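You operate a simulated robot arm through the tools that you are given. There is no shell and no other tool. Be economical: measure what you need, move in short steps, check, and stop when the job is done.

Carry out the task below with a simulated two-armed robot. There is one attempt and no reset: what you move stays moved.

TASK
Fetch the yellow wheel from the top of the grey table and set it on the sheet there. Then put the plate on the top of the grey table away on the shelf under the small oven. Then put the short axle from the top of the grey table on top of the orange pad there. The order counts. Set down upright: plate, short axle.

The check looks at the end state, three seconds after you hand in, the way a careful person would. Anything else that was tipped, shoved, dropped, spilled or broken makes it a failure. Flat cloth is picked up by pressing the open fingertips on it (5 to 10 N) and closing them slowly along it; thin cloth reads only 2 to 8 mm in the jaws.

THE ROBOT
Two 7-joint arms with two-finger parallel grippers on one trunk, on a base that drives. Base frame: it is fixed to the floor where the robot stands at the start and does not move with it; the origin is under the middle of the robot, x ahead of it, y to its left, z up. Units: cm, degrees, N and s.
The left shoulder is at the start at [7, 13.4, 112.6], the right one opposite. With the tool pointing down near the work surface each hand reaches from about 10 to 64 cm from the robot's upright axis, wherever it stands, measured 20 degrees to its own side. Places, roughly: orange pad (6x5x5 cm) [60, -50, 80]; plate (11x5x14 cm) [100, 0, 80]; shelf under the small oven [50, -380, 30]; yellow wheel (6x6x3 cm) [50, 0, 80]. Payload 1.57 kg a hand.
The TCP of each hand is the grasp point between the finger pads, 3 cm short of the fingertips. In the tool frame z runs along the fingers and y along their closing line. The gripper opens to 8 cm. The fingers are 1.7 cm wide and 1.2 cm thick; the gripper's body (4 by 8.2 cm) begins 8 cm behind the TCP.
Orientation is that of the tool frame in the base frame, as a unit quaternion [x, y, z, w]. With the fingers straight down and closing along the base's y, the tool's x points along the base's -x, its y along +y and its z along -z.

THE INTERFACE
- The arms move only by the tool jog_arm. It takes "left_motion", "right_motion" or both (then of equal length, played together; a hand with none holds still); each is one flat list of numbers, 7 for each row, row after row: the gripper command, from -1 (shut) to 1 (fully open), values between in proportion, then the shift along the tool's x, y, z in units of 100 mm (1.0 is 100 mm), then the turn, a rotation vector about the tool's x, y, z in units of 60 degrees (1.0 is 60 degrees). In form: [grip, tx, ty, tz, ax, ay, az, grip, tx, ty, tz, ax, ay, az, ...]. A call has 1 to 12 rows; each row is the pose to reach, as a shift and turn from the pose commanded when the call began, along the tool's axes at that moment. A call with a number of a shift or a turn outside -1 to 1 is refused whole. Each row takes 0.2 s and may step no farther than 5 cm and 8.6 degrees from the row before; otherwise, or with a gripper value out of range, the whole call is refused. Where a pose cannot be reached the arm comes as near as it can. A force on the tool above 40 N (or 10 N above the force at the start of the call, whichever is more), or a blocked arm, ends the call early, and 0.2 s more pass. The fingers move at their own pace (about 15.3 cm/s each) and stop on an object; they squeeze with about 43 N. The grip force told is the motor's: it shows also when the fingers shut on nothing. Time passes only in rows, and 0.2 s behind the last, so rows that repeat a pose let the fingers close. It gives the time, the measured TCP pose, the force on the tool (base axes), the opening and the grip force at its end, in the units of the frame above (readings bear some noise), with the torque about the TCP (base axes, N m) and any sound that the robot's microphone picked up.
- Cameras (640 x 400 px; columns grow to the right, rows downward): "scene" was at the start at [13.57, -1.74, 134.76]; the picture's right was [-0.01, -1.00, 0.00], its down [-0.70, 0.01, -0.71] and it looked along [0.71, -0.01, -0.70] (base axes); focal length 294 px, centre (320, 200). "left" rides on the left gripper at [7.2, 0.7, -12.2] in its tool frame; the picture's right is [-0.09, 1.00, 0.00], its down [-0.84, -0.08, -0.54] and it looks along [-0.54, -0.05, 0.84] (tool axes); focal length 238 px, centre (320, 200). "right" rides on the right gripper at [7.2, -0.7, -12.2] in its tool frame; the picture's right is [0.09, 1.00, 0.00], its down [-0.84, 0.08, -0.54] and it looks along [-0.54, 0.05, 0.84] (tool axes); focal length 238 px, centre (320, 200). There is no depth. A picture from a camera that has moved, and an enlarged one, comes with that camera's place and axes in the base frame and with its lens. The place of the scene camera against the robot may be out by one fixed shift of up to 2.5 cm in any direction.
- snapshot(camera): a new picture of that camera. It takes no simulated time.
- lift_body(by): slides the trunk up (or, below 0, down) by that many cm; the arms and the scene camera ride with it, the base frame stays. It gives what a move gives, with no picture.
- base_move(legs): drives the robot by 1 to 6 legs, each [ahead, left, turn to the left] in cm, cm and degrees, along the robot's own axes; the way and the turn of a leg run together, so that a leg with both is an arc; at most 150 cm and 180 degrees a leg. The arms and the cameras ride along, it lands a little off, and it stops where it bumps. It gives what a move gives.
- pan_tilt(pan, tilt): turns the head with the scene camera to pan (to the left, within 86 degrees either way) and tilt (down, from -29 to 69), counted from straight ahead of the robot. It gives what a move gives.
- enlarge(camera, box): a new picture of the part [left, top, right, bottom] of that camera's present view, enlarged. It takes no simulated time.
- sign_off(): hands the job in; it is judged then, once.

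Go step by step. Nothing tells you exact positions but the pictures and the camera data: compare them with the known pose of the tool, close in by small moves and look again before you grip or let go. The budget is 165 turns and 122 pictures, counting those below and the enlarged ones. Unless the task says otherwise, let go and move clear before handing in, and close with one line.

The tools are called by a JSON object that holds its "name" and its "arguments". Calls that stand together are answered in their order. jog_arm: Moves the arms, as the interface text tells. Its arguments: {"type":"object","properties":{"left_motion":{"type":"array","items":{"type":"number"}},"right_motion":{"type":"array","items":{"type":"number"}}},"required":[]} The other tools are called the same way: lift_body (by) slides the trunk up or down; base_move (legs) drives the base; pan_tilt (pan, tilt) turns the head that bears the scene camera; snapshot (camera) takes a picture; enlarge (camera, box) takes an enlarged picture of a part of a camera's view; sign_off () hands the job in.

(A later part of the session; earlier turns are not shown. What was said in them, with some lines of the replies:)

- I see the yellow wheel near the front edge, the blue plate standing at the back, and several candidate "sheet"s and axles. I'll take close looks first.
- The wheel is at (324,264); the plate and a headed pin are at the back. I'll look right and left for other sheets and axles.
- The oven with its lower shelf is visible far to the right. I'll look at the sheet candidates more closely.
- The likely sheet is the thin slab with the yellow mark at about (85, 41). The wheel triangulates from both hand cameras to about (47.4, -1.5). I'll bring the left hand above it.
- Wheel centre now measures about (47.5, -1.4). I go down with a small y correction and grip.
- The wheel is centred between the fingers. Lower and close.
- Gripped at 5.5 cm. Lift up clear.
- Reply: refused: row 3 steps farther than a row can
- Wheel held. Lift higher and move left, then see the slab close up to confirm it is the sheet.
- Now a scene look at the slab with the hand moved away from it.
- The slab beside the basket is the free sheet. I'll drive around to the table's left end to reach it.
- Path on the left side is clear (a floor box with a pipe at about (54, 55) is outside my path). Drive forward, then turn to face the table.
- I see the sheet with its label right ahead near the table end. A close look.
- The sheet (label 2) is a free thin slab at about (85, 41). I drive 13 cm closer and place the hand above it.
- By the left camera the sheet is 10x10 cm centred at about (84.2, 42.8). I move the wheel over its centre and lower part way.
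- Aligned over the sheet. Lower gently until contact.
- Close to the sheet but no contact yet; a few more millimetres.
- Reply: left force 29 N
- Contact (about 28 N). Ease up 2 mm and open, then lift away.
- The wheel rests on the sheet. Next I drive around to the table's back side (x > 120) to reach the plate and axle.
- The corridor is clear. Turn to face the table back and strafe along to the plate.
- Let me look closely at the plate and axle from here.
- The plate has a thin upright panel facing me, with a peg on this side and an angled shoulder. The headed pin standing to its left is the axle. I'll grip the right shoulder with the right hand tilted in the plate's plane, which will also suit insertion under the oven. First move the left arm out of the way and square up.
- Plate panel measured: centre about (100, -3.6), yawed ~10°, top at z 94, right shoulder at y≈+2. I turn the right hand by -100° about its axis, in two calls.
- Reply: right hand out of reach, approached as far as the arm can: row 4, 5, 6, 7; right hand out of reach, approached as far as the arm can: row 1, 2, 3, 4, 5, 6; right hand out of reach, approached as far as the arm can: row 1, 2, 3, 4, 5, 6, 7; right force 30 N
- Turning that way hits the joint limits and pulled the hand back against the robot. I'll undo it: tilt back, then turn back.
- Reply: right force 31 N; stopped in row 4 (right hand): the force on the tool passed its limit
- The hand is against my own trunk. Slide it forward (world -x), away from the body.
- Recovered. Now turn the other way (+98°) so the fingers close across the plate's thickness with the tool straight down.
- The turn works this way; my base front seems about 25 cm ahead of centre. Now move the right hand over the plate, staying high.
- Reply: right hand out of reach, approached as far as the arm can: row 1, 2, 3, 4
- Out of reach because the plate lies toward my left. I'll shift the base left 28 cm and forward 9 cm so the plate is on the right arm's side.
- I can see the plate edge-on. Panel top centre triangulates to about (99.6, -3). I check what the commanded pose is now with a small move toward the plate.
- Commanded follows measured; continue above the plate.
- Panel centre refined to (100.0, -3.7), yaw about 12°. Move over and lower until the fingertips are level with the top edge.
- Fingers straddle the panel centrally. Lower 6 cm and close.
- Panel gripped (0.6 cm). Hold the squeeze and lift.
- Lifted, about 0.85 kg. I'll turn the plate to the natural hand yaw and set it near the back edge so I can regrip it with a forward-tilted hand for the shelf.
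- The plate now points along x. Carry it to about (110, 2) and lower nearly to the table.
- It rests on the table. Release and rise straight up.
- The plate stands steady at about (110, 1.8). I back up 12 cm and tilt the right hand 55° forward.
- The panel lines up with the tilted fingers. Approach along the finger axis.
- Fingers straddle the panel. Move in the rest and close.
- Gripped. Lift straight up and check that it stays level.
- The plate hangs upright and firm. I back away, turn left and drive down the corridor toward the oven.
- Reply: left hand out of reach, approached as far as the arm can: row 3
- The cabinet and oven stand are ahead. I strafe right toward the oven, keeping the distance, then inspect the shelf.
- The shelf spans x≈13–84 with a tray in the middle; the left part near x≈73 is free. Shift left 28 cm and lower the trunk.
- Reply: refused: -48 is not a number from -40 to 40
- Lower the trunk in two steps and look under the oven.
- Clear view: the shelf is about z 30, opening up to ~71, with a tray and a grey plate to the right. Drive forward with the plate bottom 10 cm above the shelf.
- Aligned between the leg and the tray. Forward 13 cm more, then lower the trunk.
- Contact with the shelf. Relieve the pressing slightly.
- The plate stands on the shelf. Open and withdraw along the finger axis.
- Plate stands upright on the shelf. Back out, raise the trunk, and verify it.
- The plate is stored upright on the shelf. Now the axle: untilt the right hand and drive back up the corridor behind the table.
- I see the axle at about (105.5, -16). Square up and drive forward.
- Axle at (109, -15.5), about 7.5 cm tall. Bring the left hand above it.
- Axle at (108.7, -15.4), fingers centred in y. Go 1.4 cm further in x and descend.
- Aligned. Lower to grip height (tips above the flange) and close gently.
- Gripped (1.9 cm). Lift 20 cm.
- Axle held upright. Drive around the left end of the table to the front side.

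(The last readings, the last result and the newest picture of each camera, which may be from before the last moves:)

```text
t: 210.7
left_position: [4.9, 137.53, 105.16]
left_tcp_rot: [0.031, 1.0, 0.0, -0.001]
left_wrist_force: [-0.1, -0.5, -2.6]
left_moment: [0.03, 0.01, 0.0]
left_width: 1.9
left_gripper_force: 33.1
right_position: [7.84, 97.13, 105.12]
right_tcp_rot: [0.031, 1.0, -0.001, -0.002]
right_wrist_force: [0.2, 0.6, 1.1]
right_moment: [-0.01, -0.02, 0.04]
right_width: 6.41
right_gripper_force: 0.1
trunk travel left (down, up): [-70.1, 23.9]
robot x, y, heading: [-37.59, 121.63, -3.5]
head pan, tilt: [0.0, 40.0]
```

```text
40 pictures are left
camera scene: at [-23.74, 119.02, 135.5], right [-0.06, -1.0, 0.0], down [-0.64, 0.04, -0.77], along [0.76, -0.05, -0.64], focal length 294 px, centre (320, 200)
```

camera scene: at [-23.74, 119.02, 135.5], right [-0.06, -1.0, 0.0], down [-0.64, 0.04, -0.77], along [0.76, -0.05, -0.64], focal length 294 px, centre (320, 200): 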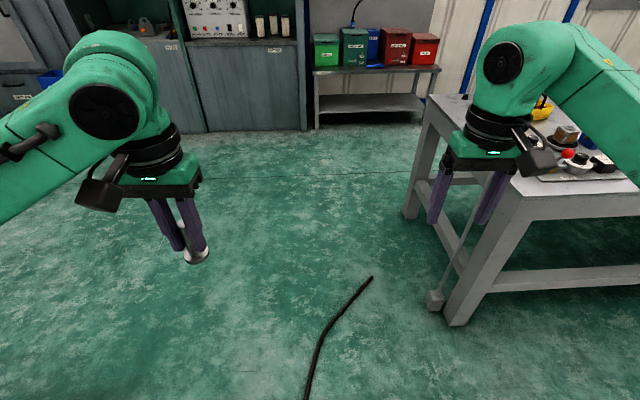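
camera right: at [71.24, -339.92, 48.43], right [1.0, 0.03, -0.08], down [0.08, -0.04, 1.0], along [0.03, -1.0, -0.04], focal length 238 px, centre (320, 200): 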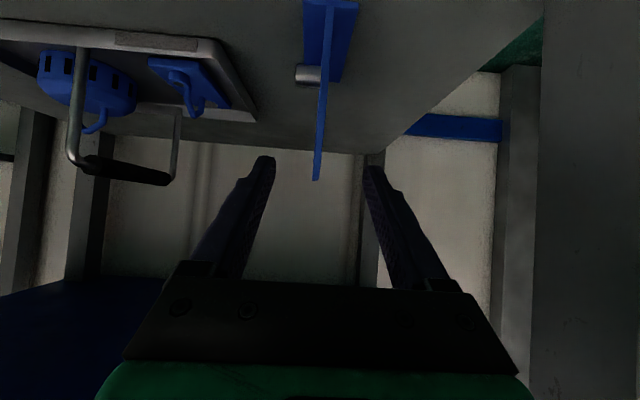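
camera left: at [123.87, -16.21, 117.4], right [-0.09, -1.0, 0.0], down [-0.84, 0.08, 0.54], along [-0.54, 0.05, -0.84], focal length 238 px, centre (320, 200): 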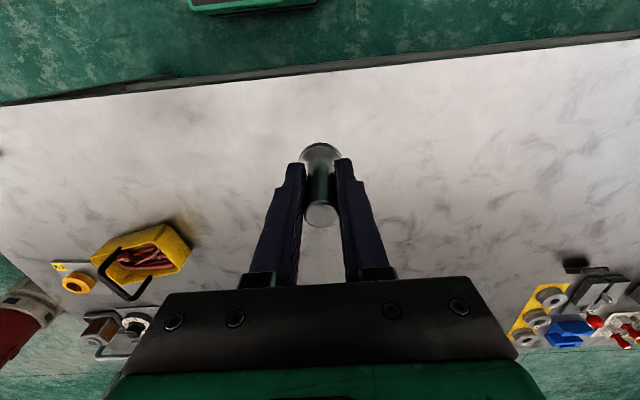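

At the front-left. Square up and strafe right to stand opposite the orange pad.

{"name": "base_move", "arguments": {"legs": [[0, 0, 3.5], [0, -100, 0], [0, -90, 0]]}}

{"name": "snapshot", "arguments": {"camera": "scene"}}

```text
t: 220.6
left_position: [5.01, -50.28, 105.12]
left_tcp_rot: [0.0, 1.0, 0.0, 0.0]
left_wrist_force: [-0.5, 0.1, -2.1]
left_moment: [-0.02, 0.0, 0.01]
left_width: 1.9
left_gripper_force: 33.4
right_position: [10.24, -90.01, 105.3]
right_tcp_rot: [0.0, 1.0, -0.001, 0.0]
right_wrist_force: [-0.3, 0.2, -0.5]
right_moment: [-0.04, -0.01, -0.01]
right_width: 6.4
right_gripper_force: 0.1
trunk travel left (down, up): [-70.1, 23.9]
robot x, y, heading: [-36.69, -68.95, 0.0]
head pan, tilt: [0.0, 40.0]
```

```text
39 pictures are left
camera scene: at [-22.63, -70.46, 135.5], right [0.0, -1.0, 0.0], down [-0.64, 0.0, -0.77], along [0.77, 0.0, -0.64], focal length 294 px, centre (320, 200)
```

scene: 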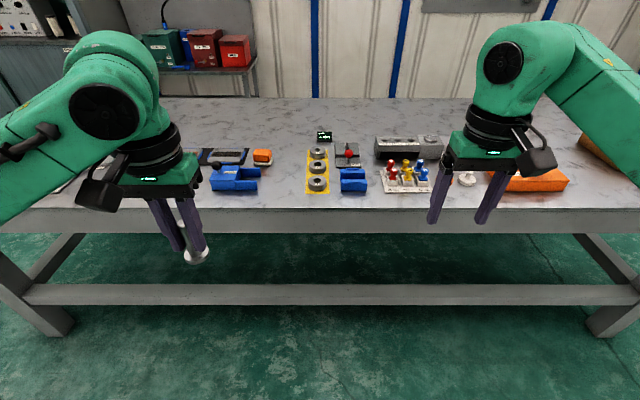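

I check the right side of the table for other axle-like items before placing.

{"name": "enlarge", "arguments": {"camera": "scene", "box": [240, 110, 600, 220]}}

{"name": "base_move", "arguments": {"legs": [[37, 0, 0]]}}

{"name": "snapshot", "arguments": {"camera": "scene"}}

{"name": "snapshot", "arguments": {"camera": "left"}}

```text
1.78 times, centred on (420, 165) of scene
camera zoom: at [-22.63, -70.46, 135.5], right [0.0, -1.0, 0.0], down [-0.64, 0.0, -0.77], along [0.77, 0.0, -0.64], focal length 522 px, centre (142, 262)
```

zoom: 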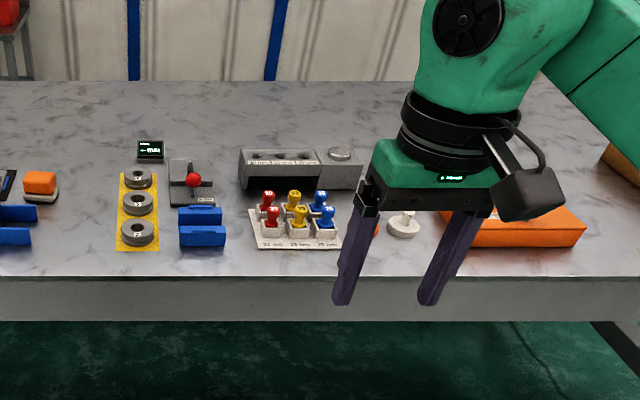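

```text
t: 223.0
left_position: [41.52, -50.32, 105.25]
left_tcp_rot: [-0.001, 1.0, -0.001, 0.001]
left_wrist_force: [0.3, 0.4, -2.0]
left_moment: [-0.01, 0.0, 0.02]
left_width: 1.86
left_gripper_force: 33.2
right_position: [47.09, -90.12, 105.25]
right_tcp_rot: [-0.001, 1.0, -0.001, 0.0]
right_wrist_force: [0.6, 0.5, -0.7]
right_moment: [0.02, -0.03, 0.01]
right_width: 6.4
right_gripper_force: 0.0
trunk travel left (down, up): [-70.1, 23.9]
robot x, y, heading: [0.43, -68.77, -0.2]
head pan, tilt: [0.0, 40.0]
```

```text
37 pictures are left
camera scene: at [14.15, -70.45, 135.51], right [0.0, -1.0, 0.0], down [-0.64, 0.0, -0.77], along [0.77, 0.0, -0.64], focal length 294 px, centre (320, 200)
```

scene: 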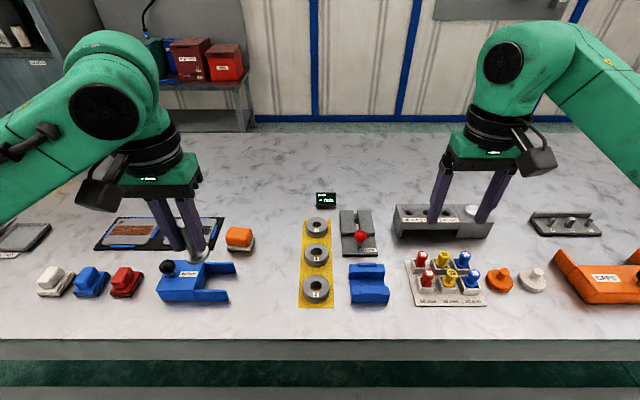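

```text
36 pictures are left
camera left: at [34.5, -49.5, 117.43], right [0.09, 1.0, 0.0], down [0.84, -0.08, 0.54], along [0.54, -0.05, -0.84], focal length 238 px, centre (320, 200)
```

left: 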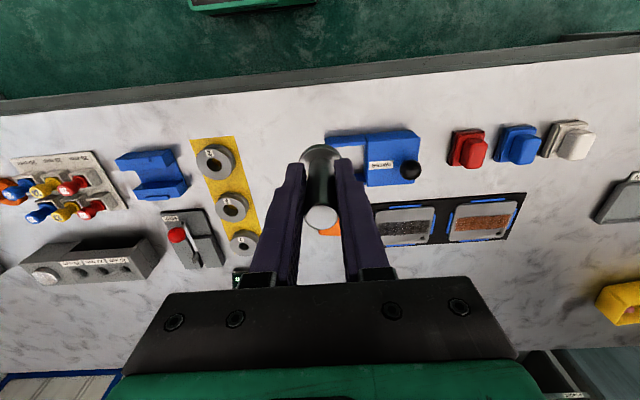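

There's another grey holder at the far right that might hold an axle; zoom to be sure.

{"name": "enlarge", "arguments": {"camera": "scene", "box": [380, 180, 640, 320]}}

{"name": "enlarge", "arguments": {"camera": "scene", "box": [150, 190, 290, 310]}}

```text
2.46 times, centred on (510, 250) of scene
camera zoom: at [14.15, -70.45, 135.51], right [0.0, -1.0, 0.0], down [-0.64, 0.0, -0.77], along [0.77, 0.0, -0.64], focal length 723 px, centre (-148, 77)
```

zoom: 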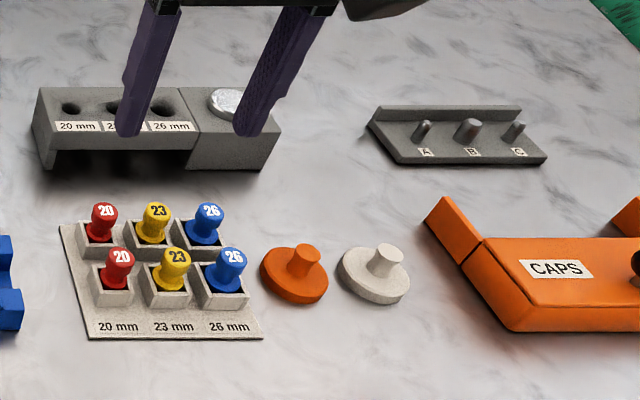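

```text
3.33 times, centred on (220, 250) of scene
camera zoom: at [14.15, -70.45, 135.51], right [0.0, -1.0, 0.0], down [-0.64, 0.0, -0.77], along [0.77, 0.0, -0.64], focal length 979 px, centre (653, 33)
```

zoom: 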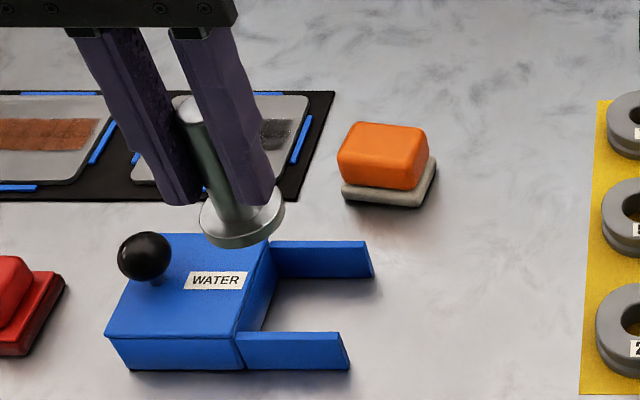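

The held pin is the free axle. I measure the orange pad from a hand position offset to the side.

{"name": "jog_arm", "arguments": {"left_motion": [-1, -0.3, 0.3, 0, 0, 0, 0, -1, -0.6, 0.6, 0, 0, 0, 0, -1, -0.9, 0.8, 0, 0, 0, 0, -1, -0.9, 0.8, 0, 0, 0, 0]}}

{"name": "snapshot", "arguments": {"camera": "left"}}

{"name": "enlarge", "arguments": {"camera": "left", "box": [160, 100, 340, 240]}}

```text
t: 224.0
left_position: [50.74, -42.04, 105.18]
left_tcp_rot: [-0.001, 1.0, 0.0, 0.0]
left_wrist_force: [-0.5, -1.0, -2.5]
left_moment: [0.01, 0.01, 0.04]
left_width: 1.88
left_gripper_force: 33.3
right_position: [47.11, -90.06, 105.26]
right_tcp_rot: [-0.001, 1.0, -0.001, 0.0]
right_wrist_force: [0.1, 0.5, 0.1]
right_moment: [-0.01, -0.02, 0.05]
right_width: 6.42
right_gripper_force: 0.1
trunk travel left (down, up): [-70.1, 23.9]
robot x, y, heading: [0.13, -68.98, -0.1]
head pan, tilt: [0.0, 40.0]
```

```text
33 pictures are left
camera left: at [43.47, -41.38, 117.48], right [0.09, 1.0, 0.0], down [0.84, -0.08, 0.54], along [0.54, -0.05, -0.84], focal length 238 px, centre (320, 200)
```

left: 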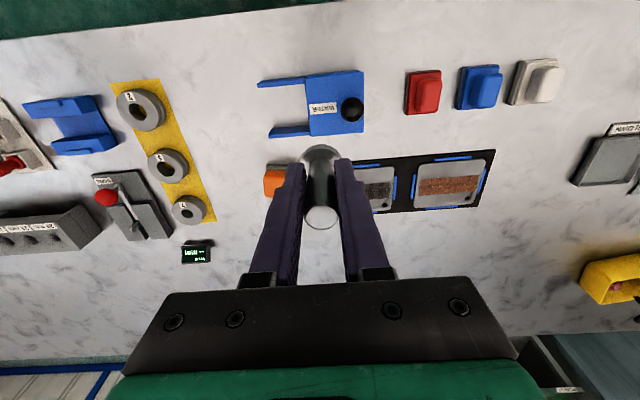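

```text
2.86 times, centred on (250, 170) of left
camera zoom: at [43.47, -41.38, 117.48], right [0.09, 1.0, 0.0], down [0.84, -0.08, 0.54], along [0.54, -0.05, -0.84], focal length 681 px, centre (520, 286)
```

zoom: 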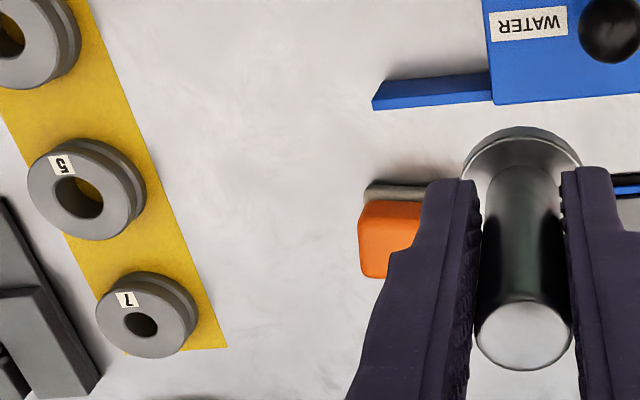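

Pad partly hidden by the finger; offset the hand further.

{"name": "jog_arm", "arguments": {"left_motion": [-1, 0, 0.4, 0, 0, 0, 0, -1, 0, 0.75, 0, 0, 0, 0, -1, 0, 0.75, 0, 0, 0, 0]}}

{"name": "enlarge", "arguments": {"camera": "left", "box": [140, 100, 340, 240]}}

{"name": "enlarge", "arguments": {"camera": "scene", "box": [190, 180, 310, 280]}}

```text
t: 224.8
left_position: [50.8, -34.68, 105.3]
left_tcp_rot: [-0.001, 1.0, 0.001, -0.001]
left_wrist_force: [0.2, 0.5, -1.8]
left_moment: [0.0, 0.03, -0.02]
left_width: 1.89
left_gripper_force: 33.0
right_position: [47.06, -90.1, 105.14]
right_tcp_rot: [0.0, 1.0, -0.001, -0.001]
right_wrist_force: [0.6, 0.0, 0.0]
right_moment: [0.0, -0.03, 0.02]
right_width: 6.41
right_gripper_force: 0.1
trunk travel left (down, up): [-70.1, 23.9]
robot x, y, heading: [0.31, -68.7, 0.2]
head pan, tilt: [0.0, 40.0]
```

```text
2.86 times, centred on (240, 170) of left
camera zoom: at [43.65, -33.93, 117.44], right [0.09, 1.0, 0.0], down [0.84, -0.08, 0.54], along [0.54, -0.05, -0.84], focal length 681 px, centre (549, 286)
```

zoom: 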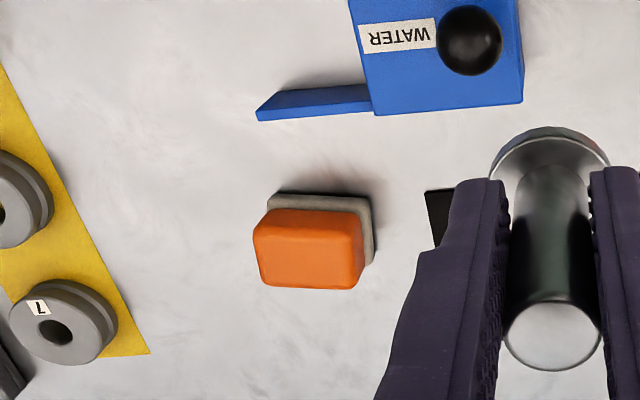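

```text
4.00 times, centred on (250, 230) of scene
camera zoom: at [14.26, -70.55, 135.49], right [0.0, -1.0, 0.0], down [-0.64, 0.0, -0.77], along [0.77, 0.0, -0.64], focal length 1175 px, centre (600, 80)
```

zoom: 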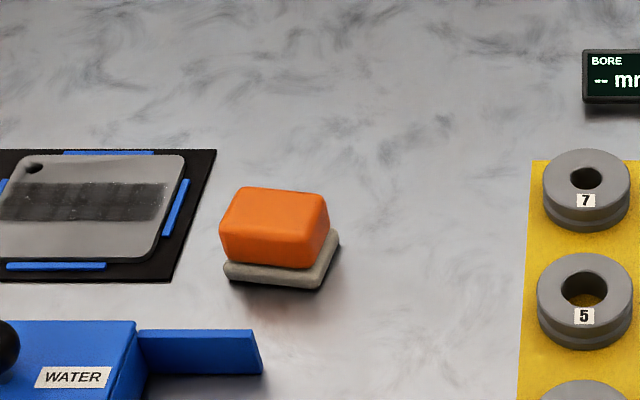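

Pad top centre comes out at about (62.1, -49.2), top z≈85. The axle sits straight in the fingers. Move above the pad.

{"name": "jog_arm", "arguments": {"left_motion": [-1, -0.2, -0.35, 0, 0, 0, 0, -1, -0.4, -0.7, 0, 0, 0, 0, -1, -0.6, -1.0, 0, 0, 0, 0]}}

{"name": "jog_arm", "arguments": {"left_motion": [-1, -0.25, -0.2, 0, 0, 0, 0, -1, -0.53, -0.45, 0, 0, 0, 0, -1, -0.53, -0.45, 0.4, 0, 0, 0, -1, -0.53, -0.45, 0.8, 0, 0, 0, -1, -0.53, -0.45, 1.0, 0, 0, 0, -1, -0.53, -0.45, 1.0, 0, 0, 0]}}

{"name": "enlarge", "arguments": {"camera": "scene", "box": [160, 150, 340, 290]}}

{"name": "snapshot", "arguments": {"camera": "left"}}

```text
t: 225.6
left_position: [56.76, -44.74, 105.29]
left_tcp_rot: [-0.002, 1.0, 0.0, -0.001]
left_wrist_force: [0.5, 0.9, -3.3]
left_moment: [0.01, 0.03, -0.02]
left_width: 1.88
left_gripper_force: 33.2
right_position: [47.29, -90.15, 105.14]
right_tcp_rot: [-0.001, 1.0, -0.001, -0.001]
right_wrist_force: [-0.1, 0.3, 0.1]
right_moment: [0.02, 0.02, -0.01]
right_width: 6.41
right_gripper_force: 0.0
trunk travel left (down, up): [-70.1, 23.9]
robot x, y, heading: [0.44, -68.35, -0.0]
head pan, tilt: [0.0, 40.0]
```

```text
t: 227.0
left_position: [61.83, -49.29, 95.15]
left_tcp_rot: [-0.001, 1.0, 0.001, 0.001]
left_wrist_force: [0.2, 0.4, -2.4]
left_moment: [0.01, 0.04, 0.0]
left_width: 1.89
left_gripper_force: 32.7
left hand out of reach, approached as far as the arm can: row 2, 3
right_position: [47.19, -90.04, 105.27]
right_tcp_rot: [-0.001, 1.0, -0.001, -0.001]
right_wrist_force: [-0.1, 0.2, -0.3]
right_moment: [-0.01, 0.04, 0.03]
right_width: 6.39
right_gripper_force: 0.0
trunk travel left (down, up): [-70.1, 23.9]
robot x, y, heading: [-0.14, -68.76, 0.2]
head pan, tilt: [0.0, 40.0]
```

```text
2.86 times, centred on (250, 220) of scene
camera zoom: at [14.21, -70.4, 135.5], right [0.0, -1.0, 0.0], down [-0.64, 0.0, -0.77], along [0.77, 0.0, -0.64], focal length 839 px, centre (520, 143)
```

zoom: 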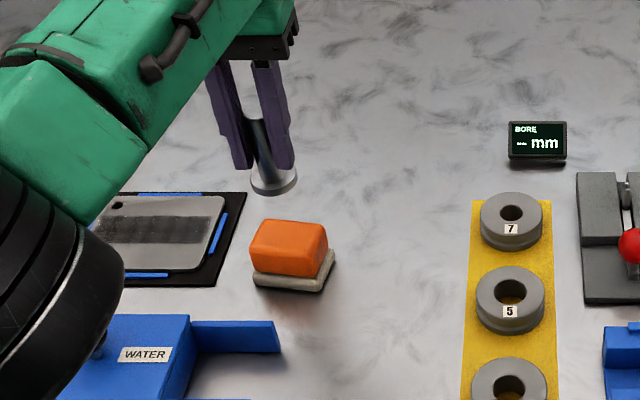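

```text
28 pictures are left
camera left: at [54.76, -48.58, 107.33], right [0.09, 1.0, 0.0], down [0.84, -0.08, 0.54], along [0.54, -0.05, -0.84], focal length 238 px, centre (320, 200)
```

left: 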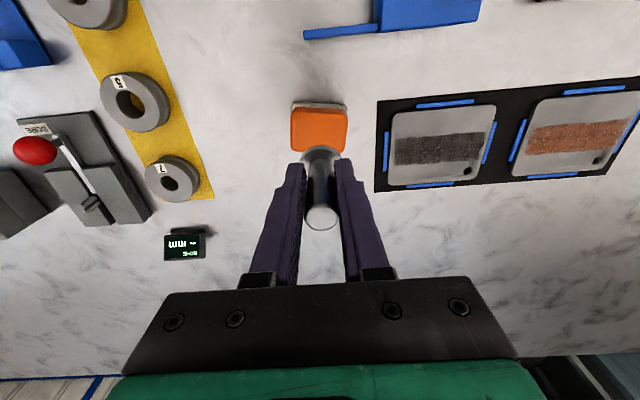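

Hand camera puts the pad at (61.6, -49.2), scene view slightly closer. I shift to about (61.2, -49.4), lower to just above the pad and check.

{"name": "jog_arm", "arguments": {"left_motion": [-1, 0.06, -0.01, 0.1, 0, 0, 0, -1, 0.06, -0.01, 0.25, 0, 0, 0, -1, 0.06, -0.01, 0.38, 0, 0, 0, -1, 0.06, -0.01, 0.38, 0, 0, 0]}}

{"name": "enlarge", "arguments": {"camera": "scene", "box": [190, 170, 310, 270]}}

{"name": "enlarge", "arguments": {"camera": "left", "box": [250, 60, 390, 240]}}

```text
t: 228.0
left_position: [61.48, -49.46, 91.39]
left_tcp_rot: [-0.001, 1.0, 0.0, 0.0]
left_wrist_force: [-0.9, 0.6, -1.9]
left_moment: [0.0, 0.07, 0.0]
left_width: 1.9
left_gripper_force: 33.2
right_position: [47.27, -89.89, 105.27]
right_tcp_rot: [-0.001, 1.0, -0.001, -0.001]
right_wrist_force: [-0.1, -0.4, -0.1]
right_moment: [-0.01, 0.05, -0.01]
right_width: 6.42
right_gripper_force: 0.1
trunk travel left (down, up): [-70.1, 23.9]
robot x, y, heading: [0.49, -69.03, -0.1]
head pan, tilt: [0.0, 40.0]
```

```text
4.00 times, centred on (250, 220) of scene
camera zoom: at [14.22, -70.42, 135.5], right [0.0, -1.0, 0.0], down [-0.64, 0.0, -0.77], along [0.77, 0.0, -0.64], focal length 1175 px, centre (600, 120)
```

zoom: 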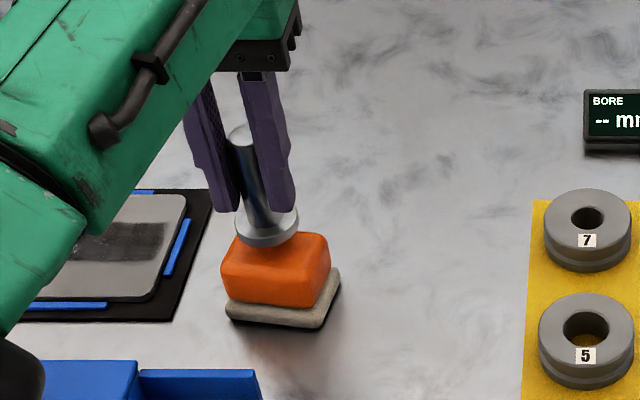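

```text
2.22 times, centred on (320, 150) of left
camera zoom: at [54.27, -48.69, 103.68], right [0.09, 1.0, 0.0], down [0.84, -0.08, 0.54], along [0.54, -0.05, -0.84], focal length 530 px, centre (320, 311)
```

zoom: 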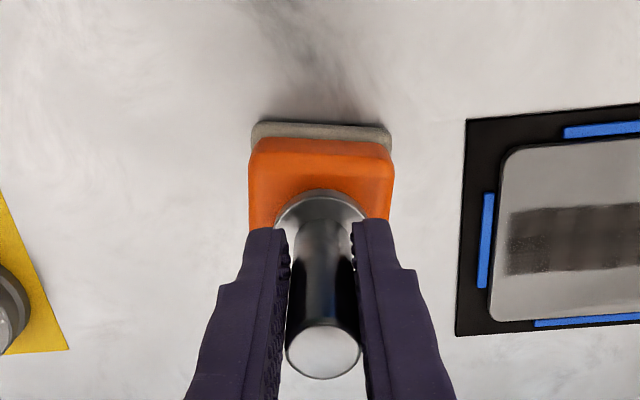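

Well centred over the pad. Lower slowly to contact.

{"name": "jog_arm", "arguments": {"left_motion": [-1, 0, -0.01, 0.04, 0, 0, 0, -1, 0, -0.01, 0.07, 0, 0, 0, -1, 0, -0.01, 0.09, 0, 0, 0, -1, 0, -0.01, 0.1, 0, 0, 0, -1, 0, -0.01, 0.1, 0, 0, 0]}}

```text
t: 229.2
left_position: [61.44, -49.47, 90.43]
left_tcp_rot: [-0.001, 1.0, 0.0, -0.001]
left_wrist_force: [0.1, -0.1, -1.4]
left_moment: [0.01, -0.03, 0.04]
left_width: 1.93
left_gripper_force: 33.3
right_position: [47.13, -89.96, 105.18]
right_tcp_rot: [-0.001, 1.0, -0.002, -0.001]
right_wrist_force: [-0.3, 0.6, 0.3]
right_moment: [0.01, 0.0, 0.0]
right_width: 6.41
right_gripper_force: 0.1
trunk travel left (down, up): [-70.1, 23.9]
robot x, y, heading: [0.13, -68.86, 0.2]
head pan, tilt: [0.0, 40.0]
```

Not clearly in contact yet; continue in millimetre steps.

{"name": "jog_arm", "arguments": {"left_motion": [-1, 0, 0, 0.01, 0, 0, 0, -1, 0, 0, 0.02, 0, 0, 0, -1, 0, 0, 0.03, 0, 0, 0, -1, 0, 0, 0.03, 0, 0, 0]}}

```text
t: 230.2
left_position: [61.36, -49.4, 90.09]
left_tcp_rot: [-0.001, 1.0, -0.001, 0.0]
left_wrist_force: [0.6, -0.2, -1.2]
left_moment: [-0.02, 0.04, 0.0]
left_width: 1.9
left_gripper_force: 33.2
right_position: [47.08, -90.03, 105.27]
right_tcp_rot: [-0.001, 1.0, -0.001, -0.001]
right_wrist_force: [-0.3, 0.6, 0.2]
right_moment: [0.0, 0.02, 0.01]
right_width: 6.42
right_gripper_force: 0.0
trunk travel left (down, up): [-70.1, 23.9]
robot x, y, heading: [0.24, -68.85, 0.3]
head pan, tilt: [0.0, 40.0]
```

{"name": "jog_arm", "arguments": {"left_motion": [-1, 0, 0, 0.01, 0, 0, 0, -1, 0, 0, 0.02, 0, 0, 0, -1, 0, 0, 0.03, 0, 0, 0, -1, 0, 0, 0.03, 0, 0, 0]}}

{"name": "enlarge", "arguments": {"camera": "scene", "box": [190, 170, 310, 270]}}

```text
t: 231.2
left_position: [61.45, -49.4, 90.04]
left_tcp_rot: [-0.001, 1.0, 0.001, 0.003]
left_wrist_force: [4.4, 2.3, 13.2]
left_moment: [0.15, -0.33, 0.04]
left_width: 1.9
left_gripper_force: 33.4
right_position: [46.9, -90.05, 105.29]
right_tcp_rot: [-0.001, 1.0, -0.001, 0.0]
right_wrist_force: [-1.4, 0.2, -0.1]
right_moment: [0.0, -0.01, 0.01]
right_width: 6.38
right_gripper_force: 0.0
trunk travel left (down, up): [-70.1, 23.9]
robot x, y, heading: [0.55, -69.0, 0.1]
head pan, tilt: [0.0, 40.0]
```

```text
4.00 times, centred on (250, 220) of scene
camera zoom: at [14.04, -70.49, 135.54], right [0.0, -1.0, 0.0], down [-0.64, 0.0, -0.77], along [0.77, 0.0, -0.64], focal length 1175 px, centre (600, 120)
```

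zoom: 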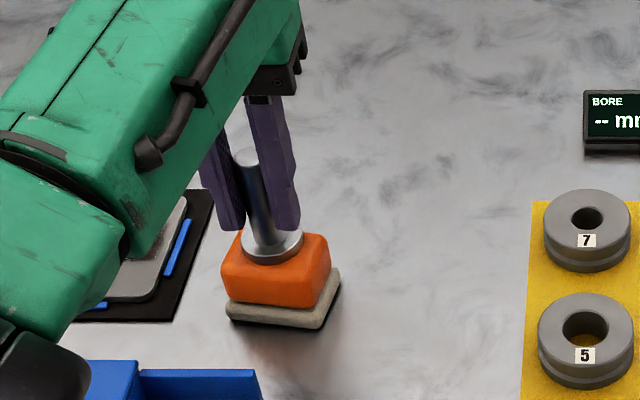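

Contact, and the flange sits centrally on the pad. Ease off 2.5 mm of command, open slowly and lift.

{"name": "jog_arm", "arguments": {"left_motion": [-1, 0, 0, -0.02, 0, 0, 0, -0.8, 0, 0, -0.022, 0, 0, 0, -0.5, 0, 0, -0.022, 0, 0, 0, -0.3, 0, 0, -0.022, 0, 0, 0, 0, 0, 0, -0.022, 0, 0, 0, 0.3, 0, 0, -0.022, 0, 0, 0, 0.3, 0, 0, -0.022, 0, 0, 0]}}

{"name": "enlarge", "arguments": {"camera": "scene", "box": [190, 170, 310, 270]}}

```text
t: 232.8
left_position: [61.34, -49.39, 90.01]
left_tcp_rot: [-0.001, 1.0, 0.001, 0.001]
left_wrist_force: [-0.7, -0.8, 0.0]
left_moment: [0.01, -0.01, 0.0]
left_width: 5.17
left_gripper_force: 0.1
right_position: [47.16, -89.99, 105.31]
right_tcp_rot: [0.0, 1.0, -0.002, 0.0]
right_wrist_force: [-0.1, -0.9, 0.1]
right_moment: [0.0, 0.0, 0.01]
right_width: 6.41
right_gripper_force: 0.0
trunk travel left (down, up): [-70.1, 23.9]
robot x, y, heading: [0.18, -69.16, -0.2]
head pan, tilt: [0.0, 40.0]
```

```text
4.00 times, centred on (250, 220) of scene
camera zoom: at [14.19, -70.47, 135.5], right [0.0, -1.0, 0.0], down [-0.64, 0.0, -0.77], along [0.77, 0.0, -0.64], focal length 1175 px, centre (600, 120)
```

zoom: 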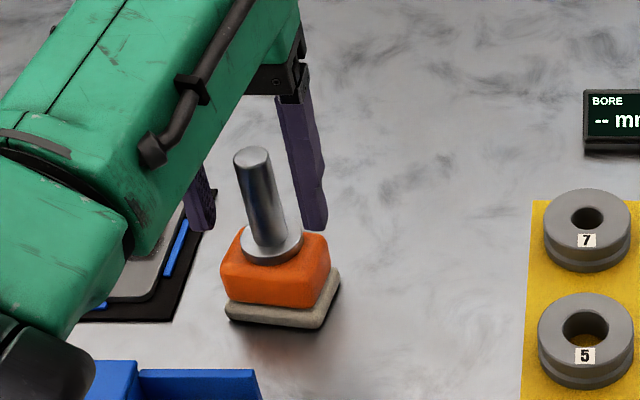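

The axle stands free and upright on the pad. Lift straight up, then back away.

{"name": "jog_arm", "arguments": {"left_motion": [0.3, 0, 0, -0.2, 0, 0, 0, 0.3, 0, 0, -0.5, 0, 0, 0, 0.3, 0, 0, -0.8, 0, 0, 0, 0.3, 0, 0, -1, 0, 0, 0]}}

{"name": "jog_arm", "arguments": {"left_motion": [0.3, 0, 0, -0.3, 0, 0, 0, 0.3, 0, 0, -0.6, 0, 0, 0, 0.3, 0.2, 0, -0.6, 0, 0, 0, 0.3, 0.4, 0, -0.6, 0, 0, 0]}}

{"name": "base_move", "arguments": {"legs": [[-30, 0, 0]]}}

{"name": "pan_tilt", "arguments": {"pan": 20, "tilt": 32}}

{"name": "snapshot", "arguments": {"camera": "scene"}}

{"name": "enlarge", "arguments": {"camera": "scene", "box": [200, 80, 440, 240]}}

```text
t: 233.8
left_position: [61.58, -49.16, 100.14]
left_tcp_rot: [-0.002, 1.0, 0.001, 0.001]
left_wrist_force: [-1.0, 0.0, -0.7]
left_moment: [-0.02, 0.03, 0.03]
left_width: 5.17
left_gripper_force: 0.0
right_position: [47.06, -90.06, 105.28]
right_tcp_rot: [-0.001, 1.0, -0.001, 0.0]
right_wrist_force: [-0.1, 0.1, 0.4]
right_moment: [-0.01, 0.02, 0.0]
right_width: 6.41
right_gripper_force: 0.1
trunk travel left (down, up): [-70.1, 23.9]
robot x, y, heading: [0.13, -68.99, -0.2]
head pan, tilt: [0.0, 40.0]
```

```text
t: 234.8
left_position: [59.3, -49.3, 106.03]
left_tcp_rot: [0.0, 1.0, 0.0, -0.001]
left_wrist_force: [-0.5, 0.4, 0.5]
left_moment: [-0.05, -0.02, 0.0]
left_width: 5.22
left_gripper_force: 0.0
left hand out of reach, approached as far as the arm can: row 1, 2, 4
right_position: [47.11, -90.05, 105.22]
right_tcp_rot: [0.001, 1.0, -0.002, 0.0]
right_wrist_force: [0.5, 1.2, -0.8]
right_moment: [-0.02, 0.02, 0.0]
right_width: 6.39
right_gripper_force: 0.1
trunk travel left (down, up): [-70.1, 23.9]
robot x, y, heading: [0.03, -69.03, 0.1]
head pan, tilt: [0.0, 40.0]
```

```text
t: 236.8
left_position: [29.59, -49.64, 105.8]
left_tcp_rot: [0.001, 1.0, 0.0, -0.001]
left_wrist_force: [-0.7, -0.3, 0.0]
left_moment: [-0.02, 0.0, 0.03]
left_width: 5.23
left_gripper_force: 0.1
right_position: [17.05, -90.22, 105.27]
right_tcp_rot: [0.003, 1.0, 0.0, -0.001]
right_wrist_force: [0.9, -0.1, 0.0]
right_moment: [0.0, -0.05, 0.02]
right_width: 6.38
right_gripper_force: 0.0
trunk travel left (down, up): [-70.1, 23.9]
robot x, y, heading: [-29.52, -68.71, -0.3]
head pan, tilt: [0.0, 40.0]
```

```text
t: 237.7
left_position: [29.37, -49.63, 105.82]
left_tcp_rot: [0.001, 1.0, 0.001, -0.001]
left_wrist_force: [0.0, 0.3, 0.4]
left_moment: [-0.02, -0.01, 0.03]
left_width: 5.18
left_gripper_force: 0.0
right_position: [17.06, -90.35, 105.18]
right_tcp_rot: [0.002, 1.0, -0.002, 0.0]
right_wrist_force: [-0.1, -0.6, 0.1]
right_moment: [0.0, 0.01, -0.03]
right_width: 6.41
right_gripper_force: 0.0
trunk travel left (down, up): [-70.1, 23.9]
robot x, y, heading: [-29.5, -68.86, -0.1]
head pan, tilt: [20.0, 32.0]
```

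```text
23 pictures are left
camera scene: at [-15.87, -67.44, 136.72], right [0.34, -0.94, 0.0], down [-0.5, -0.18, -0.85], along [0.8, 0.29, -0.53], focal length 294 px, centre (320, 200)
```

scene: 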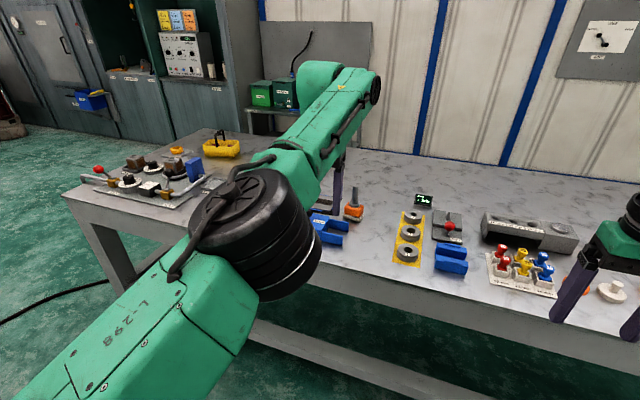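

```text
2.50 times, centred on (320, 160) of scene
camera zoom: at [-15.87, -67.44, 136.72], right [0.34, -0.94, 0.0], down [-0.5, -0.18, -0.85], along [0.8, 0.29, -0.53], focal length 734 px, centre (320, 300)
```

zoom: 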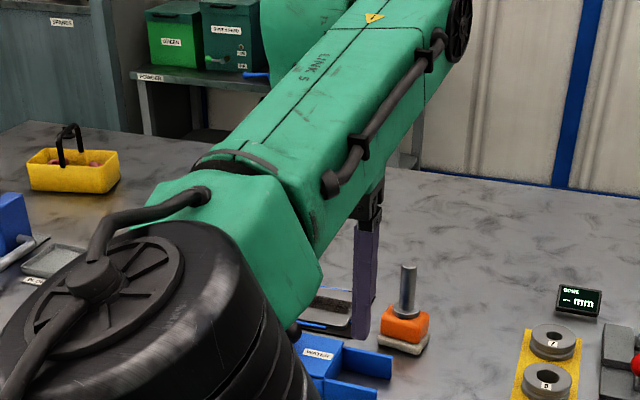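

The axle stands upright on the orange pad, the wheel is still on its sheet, and the plate is on the oven shelf. Both hands are open and clear, so I'm handing in.

{"name": "sign_off", "arguments": {}}

```text
The job is handed in.
```

All three steps are done in order: the yellow wheel is on the sheet, the plate stands upright on the shelf under the oven, and the short axle stands upright on the orange pad.
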